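You operate a simulated robot arm through the tools that you are given. There is no shell and no other tool. Be economical: measure what you need, move in short steps, check, and stop when the job is done.

Carry out the task below with a simulated robot arm. There is one attempt and no reset: what you move stays moved.

## Task
Stack the scrap pack marked "foil" from the small bench top on top of the scrap pack that says "card".

The check looks at the end state, three seconds after you hand in, the way a careful person would. Anything else that was tipped, shoved, dropped, spilled or broken makes it a failure.

## Robot
A 7-joint arm with a two-finger parallel gripper, fixed in place. Base frame: the origin is at the foot of the arm, x ahead of it, y to its left, z up; the work surface is at about z = 0. Readings come in mm, degrees, newtons and seconds.
With the tool pointing down near the work surface it reaches from about 240 to 620 mm from the base axis. Its first joint turns from -66.0 to 66.0 degrees. Payload 2.6 kg.
The TCP is the grasp point between the finger pads, 30 mm short of the fingertips. In the tool frame z runs along the fingers and y along their closing line. The gripper opens to 94 mm. The fingers are 28 mm wide and 10 mm thick; the gripper's body (50 by 96 mm) begins 55 mm behind the TCP.
Orientation is told as [roll, pitch, yaw] about the base's x, y, z axes, in that order, counted from this pose: with the fingers straight down and closing along the base's y, the tool's x points along the base's -x, its y along +y and its z along -z.

## Interface
- The arm moves only by the tool nudge_tool. Its argument "rows" is a list of rows, each an object of numbers (a shift or turn left out is 0, a gripper value left out holds the last): "x", "y", "z": the shift along the tool's x, y, z in mm; "ax", "ay", "az": the turn, a rotation vector about the tool's x, y, z in degrees; "jaw": the finger opening in mm, from 0 to 94. In form: [{"x": .., "y": .., "z": .., "ax": .., "ay": .., "az": .., "jaw": ..}, ...]. A call has 1 to 10 rows; each row is the pose to reach, as a shift and turn from the pose commanded when the call began, along the tool's axes at that moment. Each row takes 0.2 s and may step no farther than 50 mm and 8.6 degrees from the row before; otherwise, or with a gripper value out of range, the whole call is refused. Where a pose cannot be reached the arm comes as near as it can. A force on the tool above 40 N (or 10 N above the force at the start of the call, whichever is more), or a blocked arm, ends the call early, and 0.2 s more pass. Each finger travels about 72 mm/s and halts on what it meets, pressing with about 28 N; the grip force reading is that of the motor and also rises with nothing between the fingers. The clock runs only during rows and for 0.2 s after the last one: add rows that repeat a pose to give the fingers time. It gives the time, the measured TCP pose, the force on the tool (base axes), the opening and the grip force at its end, in the units of the frame above (readings bear some noise).
- Cameras (640 x 400 px; columns grow to the right, rows downward): "scene" is fixed at [11.6, 418.3, 569.3]; the picture's right is [-0.94, -0.35, 0.00], its down [-0.19, 0.51, -0.84] and it looks along [0.29, -0.79, -0.54] (base axes); focal length 344 px, centre (320, 200). "wrist" rides on the gripper at [76, 14, -102] in the tool frame; the picture's right is [-0.18, 0.98, 0.00], its down [-0.75, -0.14, -0.64] and it looks along [-0.63, -0.12, 0.77] (tool axes); focal length 243 px, centre (320, 200). There is no depth. A picture from a camera that has moved, and an enlarged one, comes with that camera's place and axes in the base frame and with its lens.
- grab_frame(camera): a new picture of that camera. No time passes.
- zoom(camera, box): a new picture of the part [left, top, right, bottom] of that camera's present view, enlarged. No time passes.
- close_job(): hands the job in; it is judged then, once.

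Work in short steps. Places have to be worked out from the pictures, the camera data and where the tool is seen: move nearer, look again, correct. Check each grasp and each placing, and mend what went wrong. You have 90 turns and 36 pictures in all, those below and enlarged ones among them. Open the gripper and draw the arm clear of the work before you hand the job in, unless the task says otherwise; then end with one line.

The tools are called after "Call:" by a JSON object that holds its "fn" and its "kwargs". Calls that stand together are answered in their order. nudge_tool: Moves the arm, as the interface text tells. Its arguments: {"type":"object","properties":{"rows":{"type":"array"}},"required":["rows"]} The other tools are called the same way: grab_frame (camera) takes a picture; zoom (camera, box) takes an enlarged picture of a part of a camera's view; close_job () hands the job in.

At the start:

```text
time_s: 0.0
tool_pos: [390.4, -81.1, 276.7]
ee_rot: [0.0, 0.0, -0.1]
contact_force: [0.0, 0.2, -0.3]
finger_gap: 94.0
gripper_force: 0.1
```

scene: 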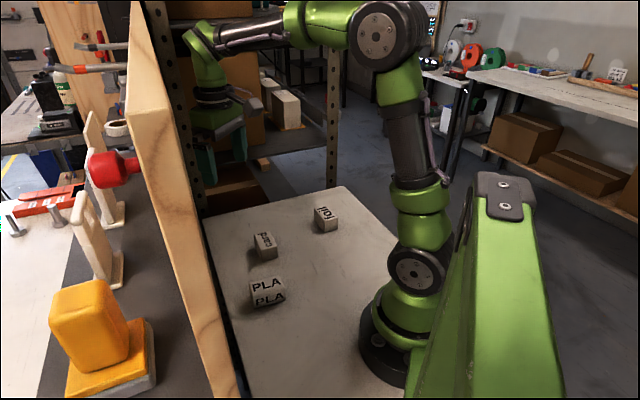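
wrist: 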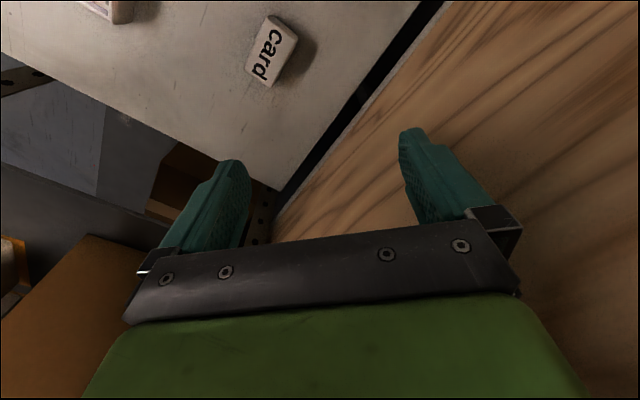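

The foil pack looks to be near (258, -301) and the card pack near (358, -140). I'll enlarge the view of the packs to see their orientation and size.

Call:
{"fn": "zoom", "kwargs": {"camera": "scene", "box": [220, 180, 380, 320]}}

Call:
{"fn": "zoom", "kwargs": {"camera": "wrist", "box": [80, 0, 440, 200]}}

```text
2.86 times, centred on (300, 250) of scene
camera zoom: at [11.6, 418.3, 569.3], right [-0.94, -0.35, 0.0], down [-0.19, 0.51, -0.84], along [0.29, -0.79, -0.54], focal length 982 px, centre (377, 57)
```

zoom: 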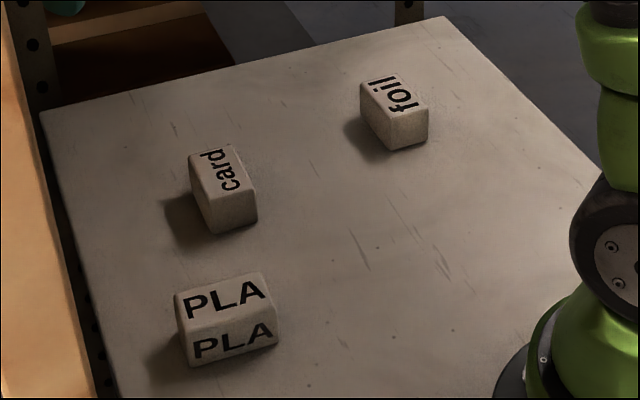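

```text
1.78 times, centred on (260, 100) of wrist
camera zoom: at [315.0, -66.0, 378.4], right [0.18, 0.98, 0.0], down [0.75, -0.14, 0.64], along [0.63, -0.12, -0.77], focal length 431 px, centre (427, 378)
```

zoom: 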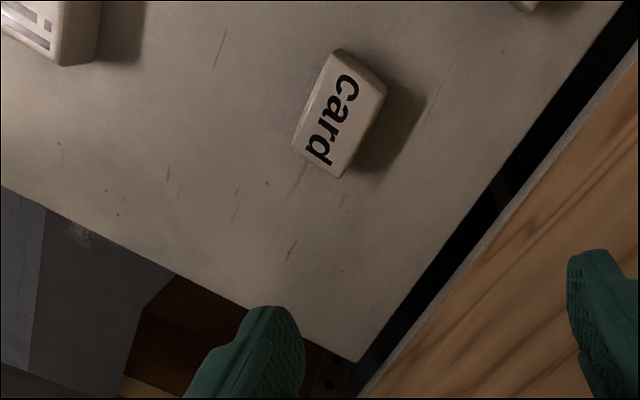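

The foil pack's top is about 65x40 mm and 32 mm high, with its long axis at about 135°. I'll move above it at the current height and turn the yaw to -45°.

Call:
{"fn": "nudge_tool", "kwargs": {"rows": [{"x": 21, "y": -37, "az": 7.5}, {"x": 43, "y": -75, "az": 15}, {"x": 65, "y": -113, "az": 22.5}, {"x": 87, "y": -150, "az": 30}, {"x": 109, "y": -188, "az": 37.5}, {"x": 130, "y": -226, "az": 45}, {"x": 130, "y": -226, "az": 45}]}}

Call:
{"fn": "grab_frame", "kwargs": {"camera": "wrist"}}

```text
time_s: 1.6
tool_pos: [260.0, -309.0, 277.0]
ee_rot: [0.0, 0.1, -45.1]
contact_force: [0.1, -0.4, -0.5]
finger_gap: 93.9
gripper_force: 0.0
```

```text
31 pictures are left
camera wrist: at [216.4, -243.5, 379.4], right [0.83, 0.56, 0.0], down [0.43, -0.63, 0.64], along [0.36, -0.53, -0.77], focal length 243 px, centre (320, 200)
```

wrist: 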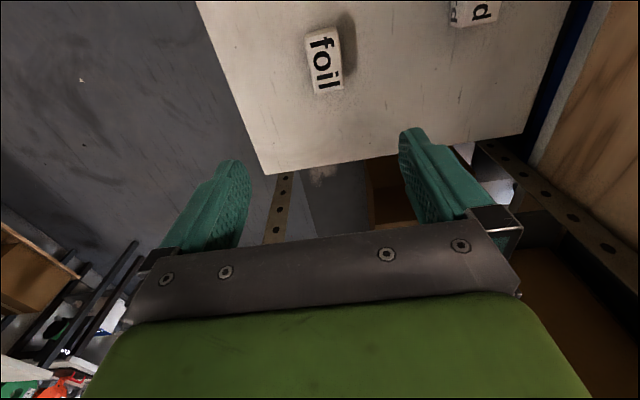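

The foil pack is in view and well aligned. I'll lower 120 mm and look again.

Call:
{"fn": "nudge_tool", "kwargs": {"rows": [{"z": 40}, {"z": 80}, {"z": 120}, {"z": 120}]}}

Call:
{"fn": "zoom", "kwargs": {"camera": "wrist", "box": [200, 0, 440, 150]}}

```text
time_s: 2.6
tool_pos: [259.1, -307.6, 154.6]
ee_rot: [0.0, 0.0, -45.1]
contact_force: [-0.1, -0.1, -0.2]
finger_gap: 94.0
gripper_force: 0.0
```

```text
2.67 times, centred on (320, 75) of wrist
camera zoom: at [217.2, -243.9, 257.9], right [0.83, 0.56, 0.0], down [0.43, -0.63, 0.64], along [0.36, -0.53, -0.77], focal length 647 px, centre (320, 533)
```

zoom: 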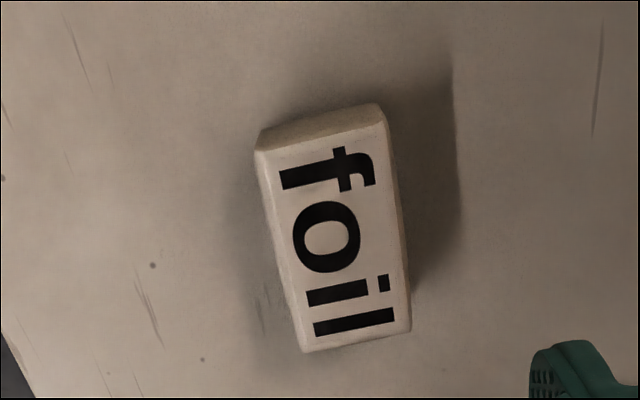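

The wrist view puts the foil pack's centre at about (260, -295), with a 40 x 64 mm top aligned at yaw -45°. I'll shift over it, lower to about z = 85 and check.

Call:
{"fn": "nudge_tool", "kwargs": {"rows": [{"x": 8.5, "y": 9}, {"x": 8.5, "y": 9, "z": 35}, {"x": 8.5, "y": 9, "z": 70}, {"x": 8.5, "y": 9, "z": 70}]}}

Call:
{"fn": "grab_frame", "kwargs": {"camera": "wrist"}}

```text
time_s: 3.6
tool_pos: [260.4, -294.0, 85.3]
ee_rot: [0.0, 0.0, -44.9]
contact_force: [0.5, 0.0, 0.6]
finger_gap: 93.9
gripper_force: 0.0
```

```text
29 pictures are left
camera wrist: at [216.5, -230.2, 188.0], right [0.83, 0.56, 0.0], down [0.43, -0.63, 0.64], along [0.36, -0.53, -0.77], focal length 243 px, centre (320, 200)
```

wrist: 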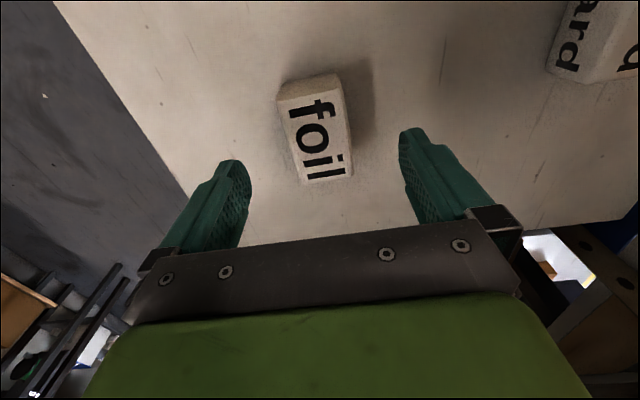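

The pack is centred between the fingers to within a few mm. I'll shift 3 mm along tool x, lower to about z = 38 and close.

Call:
{"fn": "nudge_tool", "kwargs": {"rows": [{"x": 3, "z": 16}, {"x": 3, "z": 32}, {"x": 3, "z": 47}, {"x": 3, "z": 47}]}}

Call:
{"fn": "grab_frame", "kwargs": {"camera": "wrist"}}

```text
time_s: 4.6
tool_pos: [258.1, -289.5, 36.8]
ee_rot: [0.1, -0.1, -45.0]
contact_force: [0.5, 0.1, 1.0]
finger_gap: 93.9
gripper_force: 0.0
```

```text
28 pictures are left
camera wrist: at [215.4, -226.5, 140.3], right [0.83, 0.56, 0.0], down [0.43, -0.63, 0.64], along [0.36, -0.53, -0.77], focal length 243 px, centre (320, 200)
```

wrist: 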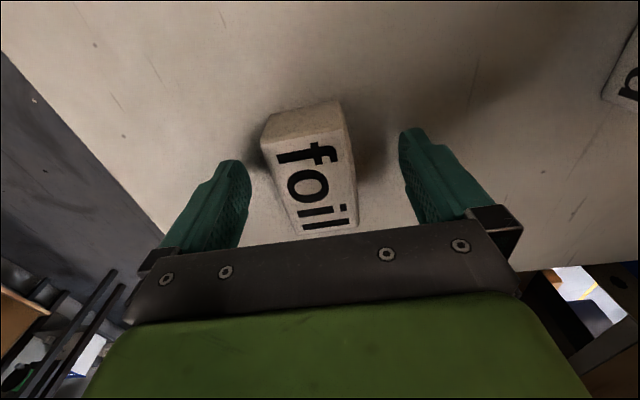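

The fingers straddle the pack and its centre matches the TCP. I'll close the gripper now.

Call:
{"fn": "nudge_tool", "kwargs": {"rows": [{"jaw": 60}, {"jaw": 40}, {"jaw": 25}, {"jaw": 25}, {"jaw": 25}]}}

```text
time_s: 5.8
tool_pos: [258.8, -290.5, 38.9]
ee_rot: [0.0, 0.1, -45.0]
contact_force: [-0.2, -0.2, -0.3]
finger_gap: 48.6
gripper_force: 28.2
```

The grip stopped at 48.6 mm with 28 N, wider than I measured across the bevelled top. I'll check with a picture before lifting.

Call:
{"fn": "grab_frame", "kwargs": {"camera": "wrist"}}

Call:
{"fn": "zoom", "kwargs": {"camera": "scene", "box": [220, 160, 380, 260]}}

```text
27 pictures are left
camera wrist: at [215.4, -226.6, 140.5], right [0.83, 0.56, 0.0], down [0.43, -0.63, 0.64], along [0.36, -0.53, -0.77], focal length 243 px, centre (320, 200)
```

wrist: 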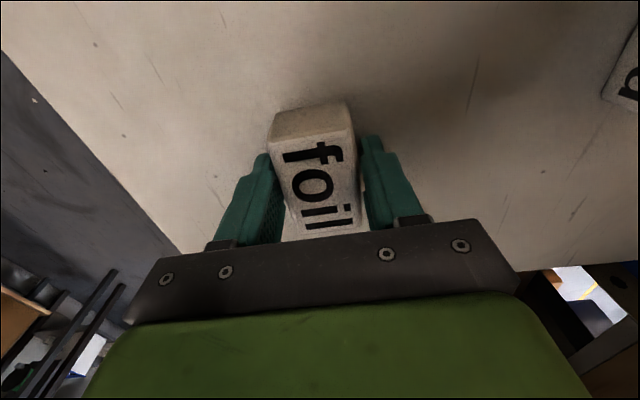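

```text
4.00 times, centred on (300, 210) of scene
camera zoom: at [11.6, 418.3, 569.3], right [-0.94, -0.35, 0.0], down [-0.19, 0.51, -0.84], along [0.29, -0.79, -0.54], focal length 1374 px, centre (400, 160)
```

zoom: 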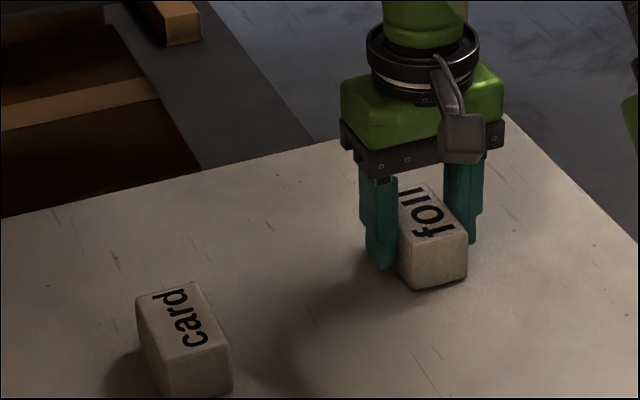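

The grasp looks square on the pack. I'll lift straight up 110 mm and check the hold.

Call:
{"fn": "nudge_tool", "kwargs": {"rows": [{"z": -15}, {"z": -40}, {"z": -75}, {"z": -110}, {"z": -110}]}}

Call:
{"fn": "grab_frame", "kwargs": {"camera": "wrist"}}

```text
time_s: 7.0
tool_pos: [258.5, -291.5, 150.9]
ee_rot: [0.0, 0.1, -45.0]
contact_force: [0.4, -0.2, 0.2]
finger_gap: 24.9
gripper_force: 0.0
```

```text
25 pictures are left
camera wrist: at [215.6, -227.5, 253.1], right [0.82, 0.57, 0.0], down [0.43, -0.63, 0.64], along [0.36, -0.53, -0.77], focal length 243 px, centre (320, 200)
```

wrist: 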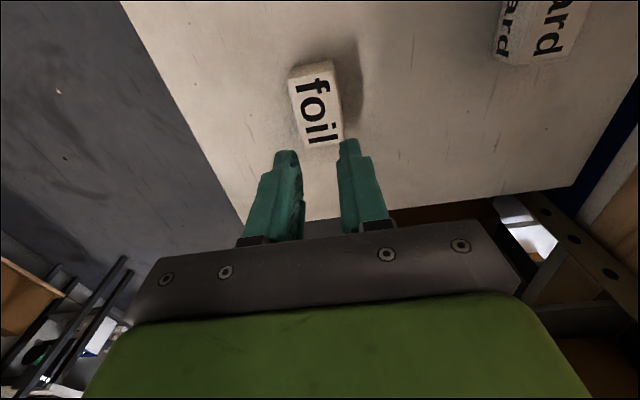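

The pack slipped out during the lift and still stands upright. The jaws are now at 25 mm, so I'll look closely at its shape, since its sides may be tapered.

Call:
{"fn": "zoom", "kwargs": {"camera": "wrist", "box": [250, 30, 394, 120]}}

Call:
{"fn": "zoom", "kwargs": {"camera": "scene", "box": [290, 190, 370, 240]}}

Call:
{"fn": "zoom", "kwargs": {"camera": "scene", "box": [225, 220, 305, 270]}}

```text
4.44 times, centred on (322, 75) of wrist
camera zoom: at [215.6, -227.5, 253.1], right [0.82, 0.57, 0.0], down [0.43, -0.63, 0.64], along [0.36, -0.53, -0.77], focal length 1078 px, centre (311, 756)
```

zoom: 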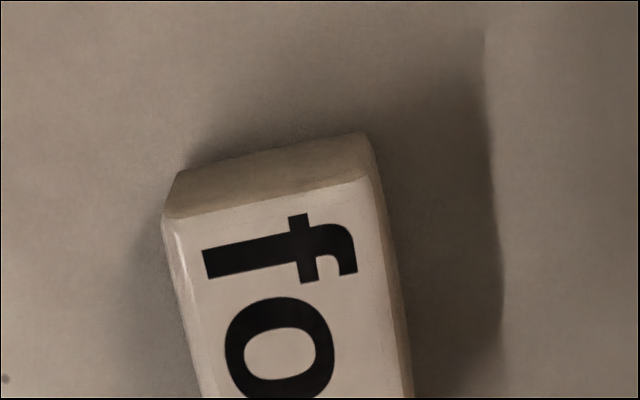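

```text
8.00 times, centred on (330, 215) of scene
camera zoom: at [11.6, 418.3, 569.3], right [-0.94, -0.35, 0.0], down [-0.19, 0.51, -0.84], along [0.29, -0.79, -0.54], focal length 2749 px, centre (240, 80)
```

zoom: 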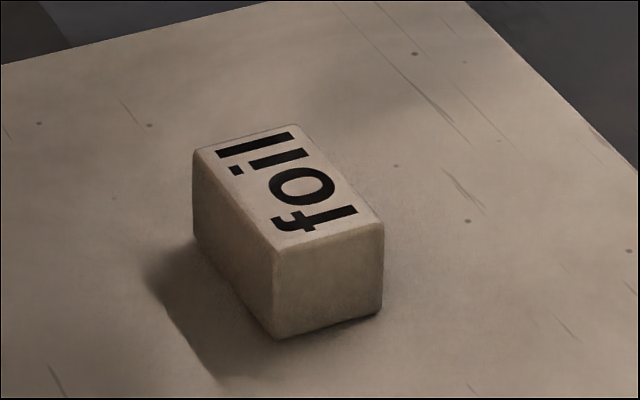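

```text
8.00 times, centred on (265, 245) of scene
camera zoom: at [11.6, 418.3, 569.3], right [-0.94, -0.35, 0.0], down [-0.19, 0.51, -0.84], along [0.29, -0.79, -0.54], focal length 2749 px, centre (760, -160)
```

zoom: 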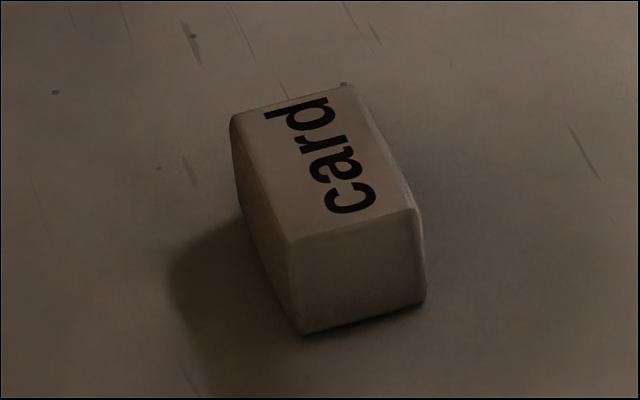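

The sides look vertical and the pack is still at about (257, -294), roughly 2.5 mm to tool -y. I'll reopen, recentre and go down again slightly lower, then close and inspect before lifting.

Call:
{"fn": "nudge_tool", "kwargs": {"rows": [{"y": -2.5, "jaw": 94}, {"y": -2.5, "jaw": 94}, {"y": -2.5, "jaw": 94}, {"y": -2.5, "z": 40}, {"y": -2.5, "z": 80}, {"y": -2.5, "z": 105}, {"y": -2.5, "z": 116}, {"y": -2.5, "z": 116}]}}

Call:
{"fn": "nudge_tool", "kwargs": {"rows": [{"jaw": 60}, {"jaw": 45}, {"jaw": 30}, {"jaw": 20}, {"jaw": 20}, {"jaw": 20}]}}

Call:
{"fn": "zoom", "kwargs": {"camera": "wrist", "box": [220, 90, 412, 210]}}

```text
time_s: 8.8
tool_pos: [256.0, -293.6, 32.7]
ee_rot: [0.0, 0.1, -45.1]
contact_force: [-0.1, -0.6, 0.8]
finger_gap: 94.1
gripper_force: 0.0
```

```text
time_s: 10.2
tool_pos: [258.1, -294.7, 33.2]
ee_rot: [0.0, 0.1, -44.9]
contact_force: [-0.4, -0.1, -0.1]
finger_gap: 48.3
gripper_force: 27.9
```

```text
3.33 times, centred on (316, 150) of wrist
camera zoom: at [213.7, -229.6, 135.1], right [0.83, 0.56, 0.0], down [0.43, -0.63, 0.64], along [0.36, -0.53, -0.77], focal length 809 px, centre (333, 367)
```

zoom: 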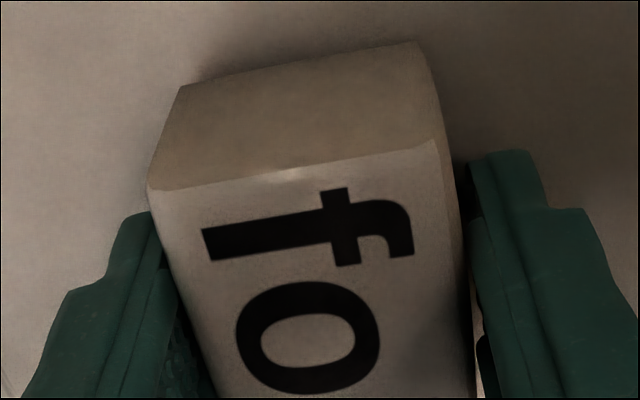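

The gap repeats at 48.3 mm, so both fingers are touching something, yet a visual gap shows on the right side. I'll look at the lower part of the pack and at the scene view.

Call:
{"fn": "zoom", "kwargs": {"camera": "wrist", "box": [240, 150, 400, 250]}}

Call:
{"fn": "zoom", "kwargs": {"camera": "scene", "box": [290, 190, 370, 240]}}

```text
4.00 times, centred on (320, 200) of wrist
camera zoom: at [213.7, -229.6, 135.1], right [0.83, 0.56, 0.0], down [0.43, -0.63, 0.64], along [0.36, -0.53, -0.77], focal length 970 px, centre (320, 200)
```

zoom: 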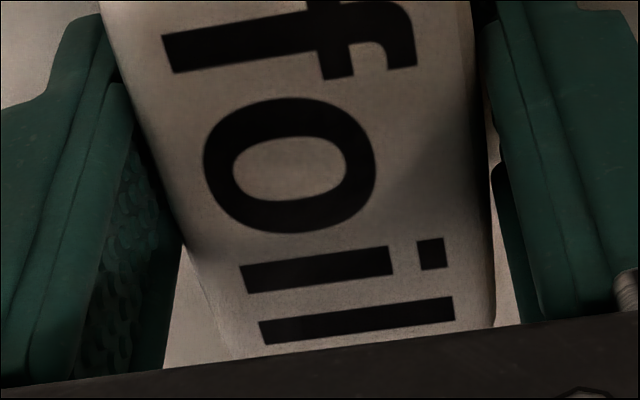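

```text
8.00 times, centred on (330, 215) of scene
camera zoom: at [11.6, 418.3, 569.3], right [-0.94, -0.35, 0.0], down [-0.19, 0.51, -0.84], along [0.29, -0.79, -0.54], focal length 2749 px, centre (240, 80)
```

zoom: 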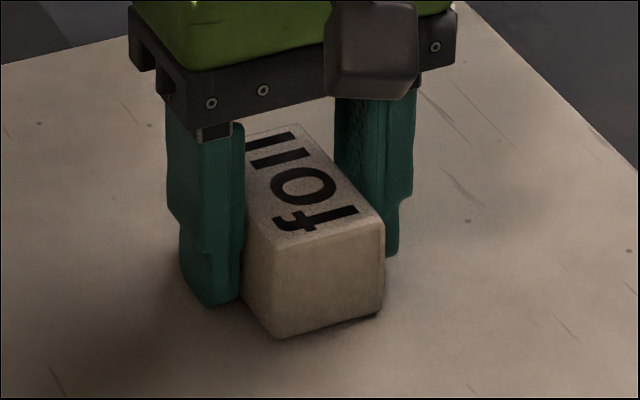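

Contact is firm at 48.3 mm even though the visuals show a small gap. I'll lift very slowly by 10 mm and watch the gap reading.

Call:
{"fn": "nudge_tool", "kwargs": {"rows": [{"z": -0.5, "jaw": 0}, {"z": -1, "jaw": 0}, {"z": -2}, {"z": -3}, {"z": -4}, {"z": -5}, {"z": -6}, {"z": -7}, {"z": -8}, {"z": -8}]}}

Call:
{"fn": "zoom", "kwargs": {"camera": "scene", "box": [290, 190, 370, 240]}}

```text
time_s: 12.4
tool_pos: [255.9, -294.9, 41.5]
ee_rot: [0.0, 0.0, -45.0]
contact_force: [-0.3, 0.0, -0.2]
finger_gap: 48.4
gripper_force: 28.1
```

```text
8.00 times, centred on (330, 215) of scene
camera zoom: at [11.6, 418.3, 569.3], right [-0.94, -0.35, 0.0], down [-0.19, 0.51, -0.84], along [0.29, -0.79, -0.54], focal length 2749 px, centre (240, 80)
```

zoom: 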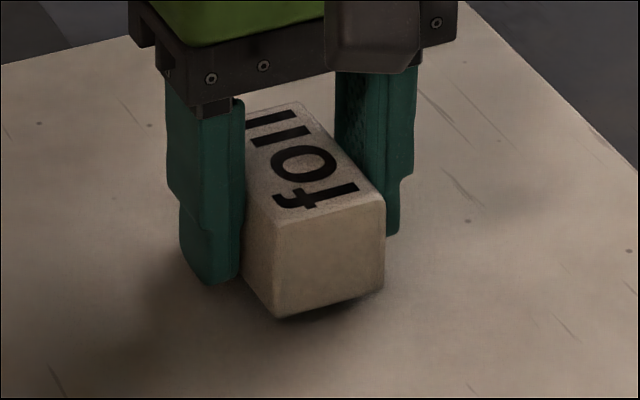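

The pack is lifting with the fingers, so gentle acceleration is what it needs. I'll continue slowly at about 3 mm per row.

Call:
{"fn": "nudge_tool", "kwargs": {"rows": [{"z": -1}, {"z": -3}, {"z": -6}, {"z": -9}, {"z": -12}, {"z": -15}, {"z": -18}, {"z": -21}, {"z": -23}, {"z": -24}]}}

Call:
{"fn": "zoom", "kwargs": {"camera": "scene", "box": [270, 165, 382, 235]}}

```text
time_s: 14.6
tool_pos: [257.0, -293.3, 65.8]
ee_rot: [0.0, 0.0, -45.2]
contact_force: [0.6, -0.4, -1.3]
finger_gap: 48.6
gripper_force: 28.1
```

```text
5.71 times, centred on (326, 200) of scene
camera zoom: at [11.6, 418.3, 569.3], right [-0.94, -0.35, 0.0], down [-0.19, 0.51, -0.84], along [0.29, -0.79, -0.54], focal length 1963 px, centre (286, 200)
```

zoom: 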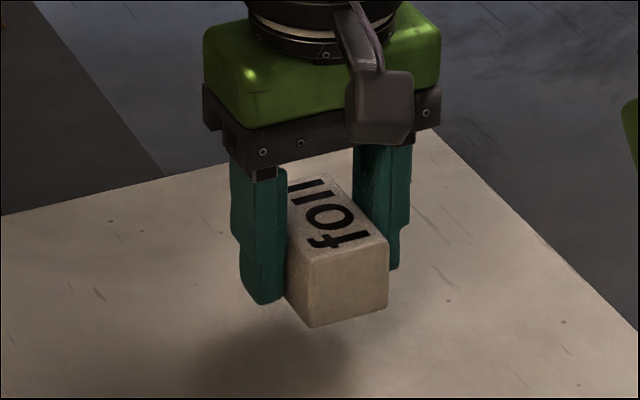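

The pack is held without visible slipping. I'll continue up to about z = 100.

Call:
{"fn": "nudge_tool", "kwargs": {"rows": [{"z": -1}, {"z": -4}, {"z": -8}, {"z": -12}, {"z": -16}, {"z": -20}, {"z": -24}, {"z": -28}, {"z": -31}, {"z": -32}]}}

Call:
{"fn": "grab_frame", "kwargs": {"camera": "wrist"}}

```text
time_s: 16.8
tool_pos: [256.9, -294.7, 98.2]
ee_rot: [0.0, -0.1, -45.0]
contact_force: [-0.3, 0.7, -0.3]
finger_gap: 48.5
gripper_force: 27.7
```

```text
16 pictures are left
camera wrist: at [213.6, -230.0, 199.8], right [0.83, 0.56, 0.0], down [0.43, -0.63, 0.64], along [0.36, -0.53, -0.77], focal length 243 px, centre (320, 200)
```

wrist: 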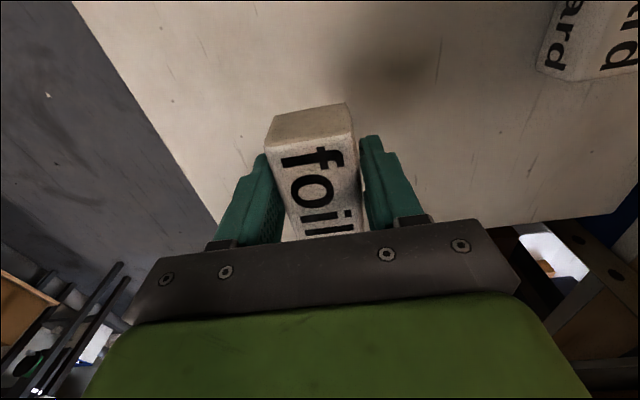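

The pack sits centred at the TCP. I'll move gently toward the card pack along tool y, ramping the speed.

Call:
{"fn": "nudge_tool", "kwargs": {"rows": [{"y": 1, "x": 0}, {"y": 5, "x": 1}, {"y": 12, "x": 2}, {"y": 21, "x": 4}, {"y": 30, "x": 6}, {"y": 39, "x": 7}, {"y": 48, "x": 9}, {"y": 55, "x": 10}, {"y": 59, "x": 11}, {"y": 60, "x": 11}]}}

Call:
{"fn": "grab_frame", "kwargs": {"camera": "wrist"}}

```text
time_s: 19.0
tool_pos: [291.7, -243.2, 97.9]
ee_rot: [0.0, 0.0, -45.0]
contact_force: [0.0, 1.1, 0.0]
finger_gap: 48.5
gripper_force: 28.1
```

```text
15 pictures are left
camera wrist: at [248.7, -179.1, 200.0], right [0.83, 0.56, 0.0], down [0.43, -0.63, 0.64], along [0.36, -0.53, -0.77], focal length 243 px, centre (320, 200)
```

wrist: 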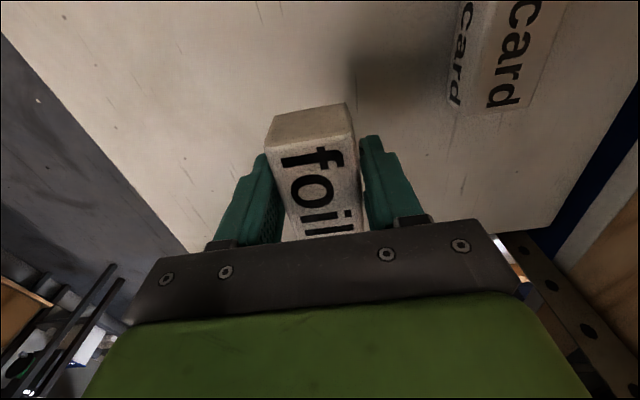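

Holding well. I'll continue another 65 mm along tool y, and 22 mm along tool x so that the card pack comes fully into view.

Call:
{"fn": "nudge_tool", "kwargs": {"rows": [{"y": 1, "x": 1}, {"y": 5, "x": 2}, {"y": 12, "x": 4}, {"y": 21, "x": 7}, {"y": 31, "x": 11}, {"y": 41, "x": 15}, {"y": 51, "x": 18}, {"y": 59, "x": 20}, {"y": 64, "x": 22}, {"y": 65, "x": 22}]}}

Call:
{"fn": "grab_frame", "kwargs": {"camera": "wrist"}}

```text
time_s: 21.2
tool_pos: [322.9, -182.3, 96.6]
ee_rot: [0.0, -0.1, -44.9]
contact_force: [-0.4, -0.1, -0.8]
finger_gap: 48.4
gripper_force: 28.0
```

```text
14 pictures are left
camera wrist: at [279.0, -118.1, 199.0], right [0.83, 0.56, 0.0], down [0.43, -0.63, 0.64], along [0.36, -0.53, -0.77], focal length 243 px, centre (320, 200)
```

wrist: 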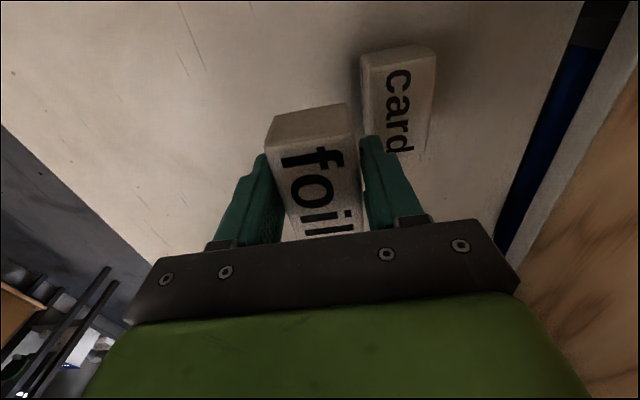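

The card pack is in view. I'll enlarge it to locate its corners.

Call:
{"fn": "zoom", "kwargs": {"camera": "wrist", "box": [320, 30, 480, 180]}}

Call:
{"fn": "zoom", "kwargs": {"camera": "scene", "box": [210, 170, 338, 270]}}

```text
2.67 times, centred on (400, 105) of wrist
camera zoom: at [279.0, -118.1, 199.0], right [0.83, 0.56, 0.0], down [0.43, -0.63, 0.64], along [0.36, -0.53, -0.77], focal length 647 px, centre (107, 453)
```

zoom: 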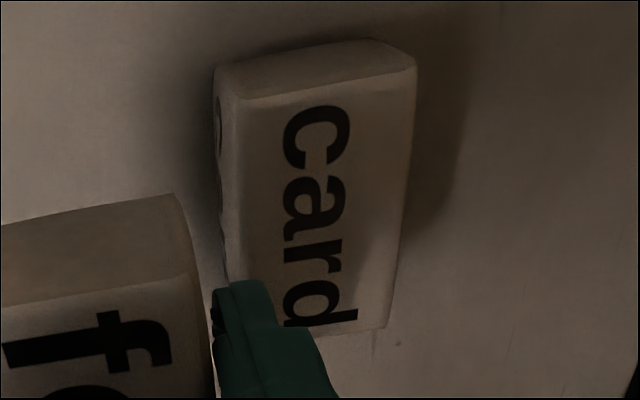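

```text
4.00 times, centred on (274, 220) of scene
camera zoom: at [11.6, 418.3, 569.3], right [-0.94, -0.35, 0.0], down [-0.19, 0.51, -0.84], along [0.29, -0.79, -0.54], focal length 1374 px, centre (504, 120)
```

zoom: 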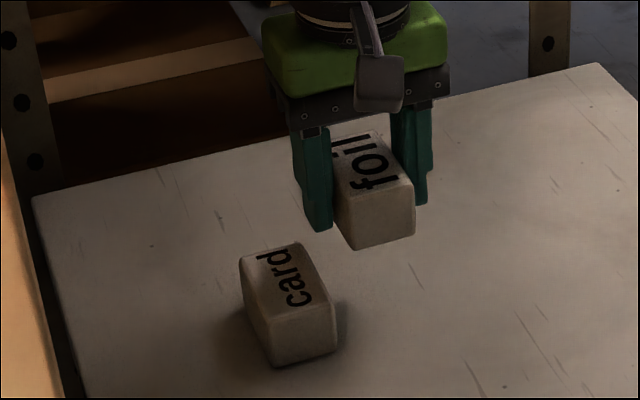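

The card pack's centre is about (357, -139), its long axis at -45°, matching the foil. I'll move above it, tool y +55.5 and x +6, gently.

Call:
{"fn": "nudge_tool", "kwargs": {"rows": [{"y": 1, "x": 0}, {"y": 5, "x": 1}, {"y": 11, "x": 1.5}, {"y": 19, "x": 2}, {"y": 28, "x": 3}, {"y": 37, "x": 4}, {"y": 45, "x": 5}, {"y": 51, "x": 6}, {"y": 54.5, "x": 6}, {"y": 55.5, "x": 6}]}}

Call:
{"fn": "grab_frame", "kwargs": {"camera": "wrist"}}

Call:
{"fn": "zoom", "kwargs": {"camera": "scene", "box": [200, 160, 328, 270]}}

```text
time_s: 23.4
tool_pos: [358.1, -137.7, 96.9]
ee_rot: [0.0, 0.0, -45.0]
contact_force: [0.5, 0.3, -0.4]
finger_gap: 48.3
gripper_force: 28.2
```

```text
11 pictures are left
camera wrist: at [313.8, -73.9, 198.9], right [0.83, 0.56, 0.0], down [0.43, -0.63, 0.64], along [0.36, -0.53, -0.77], focal length 243 px, centre (320, 200)
```

wrist: 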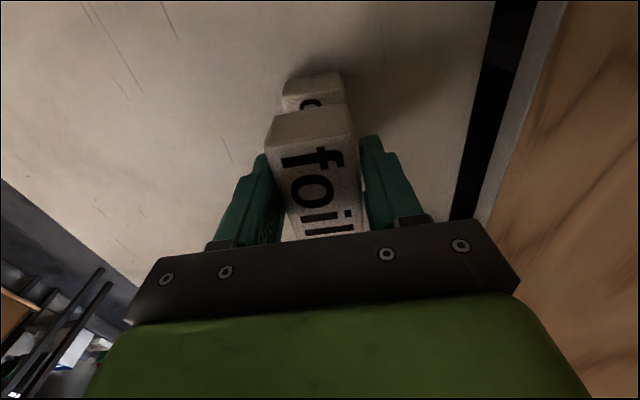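

```text
3.64 times, centred on (264, 215) of scene
camera zoom: at [11.6, 418.3, 569.3], right [-0.94, -0.35, 0.0], down [-0.19, 0.51, -0.84], along [0.29, -0.79, -0.54], focal length 1249 px, centre (524, 146)
```

zoom: 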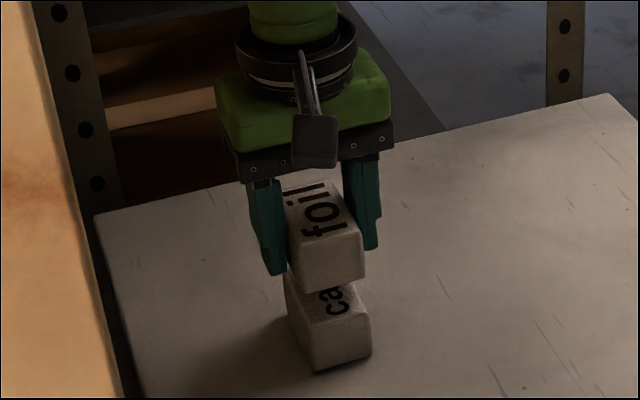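

Alignment looks good to within 1–2 mm. The foil's bottom is at about z = 64 and the card's top at about 38, so I'll lower 20 mm gently.

Call:
{"fn": "nudge_tool", "kwargs": {"rows": [{"z": 1}, {"z": 3}, {"z": 6}, {"z": 9}, {"z": 12}, {"z": 15}, {"z": 18}, {"z": 19.5}, {"z": 20}, {"z": 20}]}}

Call:
{"fn": "zoom", "kwargs": {"camera": "scene", "box": [230, 190, 310, 260]}}

```text
time_s: 25.6
tool_pos: [356.0, -138.6, 76.5]
ee_rot: [0.0, 0.0, -45.0]
contact_force: [-0.2, 0.0, 0.0]
finger_gap: 48.6
gripper_force: 28.0
```

```text
5.71 times, centred on (270, 225) of scene
camera zoom: at [11.6, 418.3, 569.3], right [-0.94, -0.35, 0.0], down [-0.19, 0.51, -0.84], along [0.29, -0.79, -0.54], focal length 1963 px, centre (606, 57)
```

zoom: 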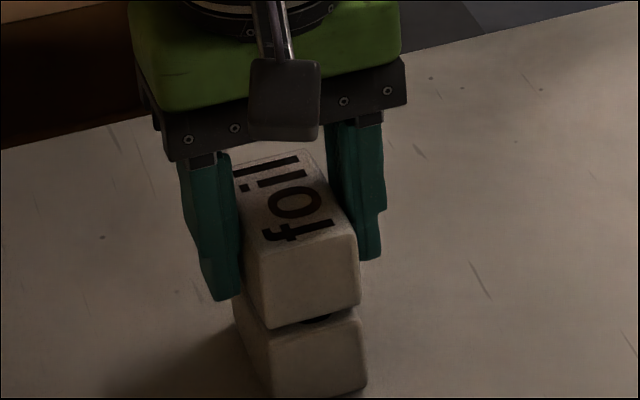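

A few mm of gap remains, with no contact yet. I'll lower in 0.5 mm steps and watch the force.

Call:
{"fn": "nudge_tool", "kwargs": {"rows": [{"z": 0.5}, {"z": 1}, {"z": 1.5}, {"z": 2}, {"z": 2.5}, {"z": 3}, {"z": 3.5}, {"z": 3.5}]}}

```text
time_s: 27.4
tool_pos: [357.0, -138.0, 72.9]
ee_rot: [0.0, -0.1, -45.0]
contact_force: [0.3, 0.4, 0.1]
finger_gap: 48.3
gripper_force: 28.0
```

No contact yet, so I'll go down another 2 mm.

Call:
{"fn": "nudge_tool", "kwargs": {"rows": [{"z": 0.5}, {"z": 1}, {"z": 1.5}, {"z": 2}, {"z": 2}]}}

Call:
{"fn": "zoom", "kwargs": {"camera": "scene", "box": [245, 215, 301, 265]}}

```text
time_s: 28.6
tool_pos: [359.4, -138.7, 72.7]
ee_rot: [0.0, -0.1, -44.9]
contact_force: [-1.7, 1.9, 14.0]
finger_gap: 48.3
gripper_force: 28.6
```

```text
8.00 times, centred on (273, 240) of scene
camera zoom: at [11.6, 418.4, 569.3], right [-0.94, -0.35, 0.0], down [-0.19, 0.51, -0.84], along [0.29, -0.79, -0.54], focal length 2749 px, centre (696, -120)
```

zoom: 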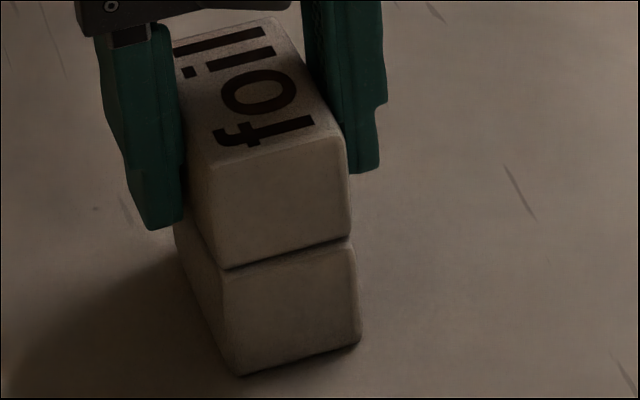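

Contact is made at 14 N and the foil sits squarely on the card. I'll ease up slightly and open the fingers slowly.

Call:
{"fn": "nudge_tool", "kwargs": {"rows": [{"z": -0.5}, {"z": -0.8}, {"z": -0.8, "jaw": 47}, {"z": -0.8, "jaw": 50}, {"z": -0.8, "jaw": 54}, {"z": -0.8, "jaw": 60}, {"z": -0.8, "jaw": 70}, {"z": -0.8, "jaw": 82}, {"z": -0.8, "jaw": 90}, {"z": -0.8, "jaw": 90}]}}

Call:
{"fn": "zoom", "kwargs": {"camera": "scene", "box": [230, 190, 310, 270]}}

```text
time_s: 30.8
tool_pos: [356.6, -139.6, 72.3]
ee_rot: [0.0, 0.0, -45.0]
contact_force: [-0.1, -0.5, 0.6]
finger_gap: 90.1
gripper_force: 0.0
```

```text
5.00 times, centred on (270, 230) of scene
camera zoom: at [11.6, 418.3, 569.3], right [-0.94, -0.35, 0.0], down [-0.19, 0.51, -0.84], along [0.29, -0.79, -0.54], focal length 1718 px, centre (570, 50)
```

zoom: 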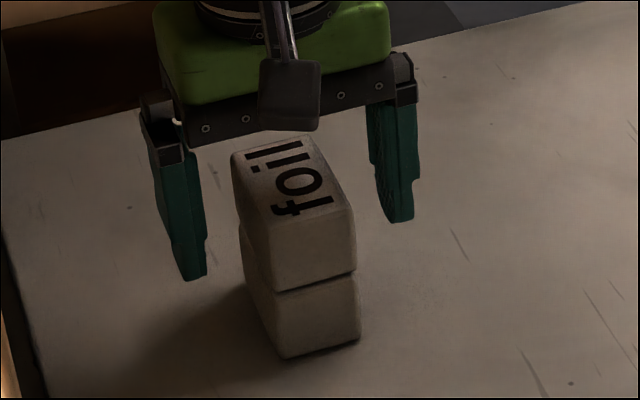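

The foil rests squarely on the card, and the fingers are clear on both sides. I'll go straight up and away.

Call:
{"fn": "nudge_tool", "kwargs": {"rows": [{"z": -10}, {"z": -30}, {"z": -60}, {"z": -95}, {"z": -130}, {"z": -165}, {"z": -165}]}}

Call:
{"fn": "grab_frame", "kwargs": {"camera": "scene"}}

Call:
{"fn": "grab_frame", "kwargs": {"camera": "wrist"}}

```text
time_s: 32.4
tool_pos: [356.9, -139.0, 237.1]
ee_rot: [0.1, 0.1, -45.0]
contact_force: [-0.6, -0.6, -0.1]
finger_gap: 90.3
gripper_force: 0.1
```

```text
6 pictures are left
```

scene: 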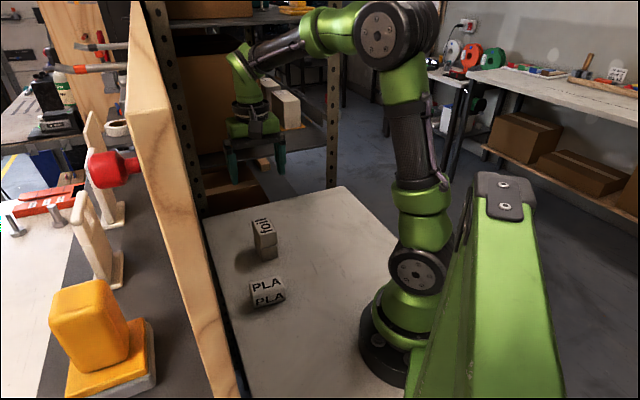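

```text
5 pictures are left
camera wrist: at [313.4, -74.5, 338.9], right [0.82, 0.57, 0.0], down [0.43, -0.63, 0.64], along [0.36, -0.53, -0.77], focal length 243 px, centre (320, 200)
```

wrist: 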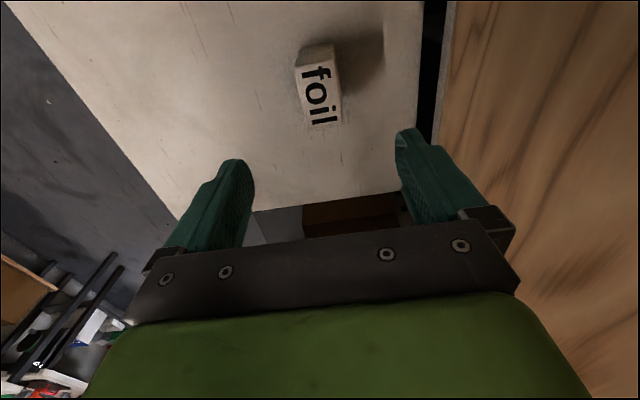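

The stack stands upright, the PLA pack hasn't moved, and the open gripper is well clear. I'm handing the job in.

Call:
{"fn": "close_job", "kwargs": {}}

```text
The job is handed in.
```

The foil pack is now stacked squarely on top of the card pack; my first lift slipped and left it upright in place, so I lifted it again slowly, and nothing else appears to have moved.
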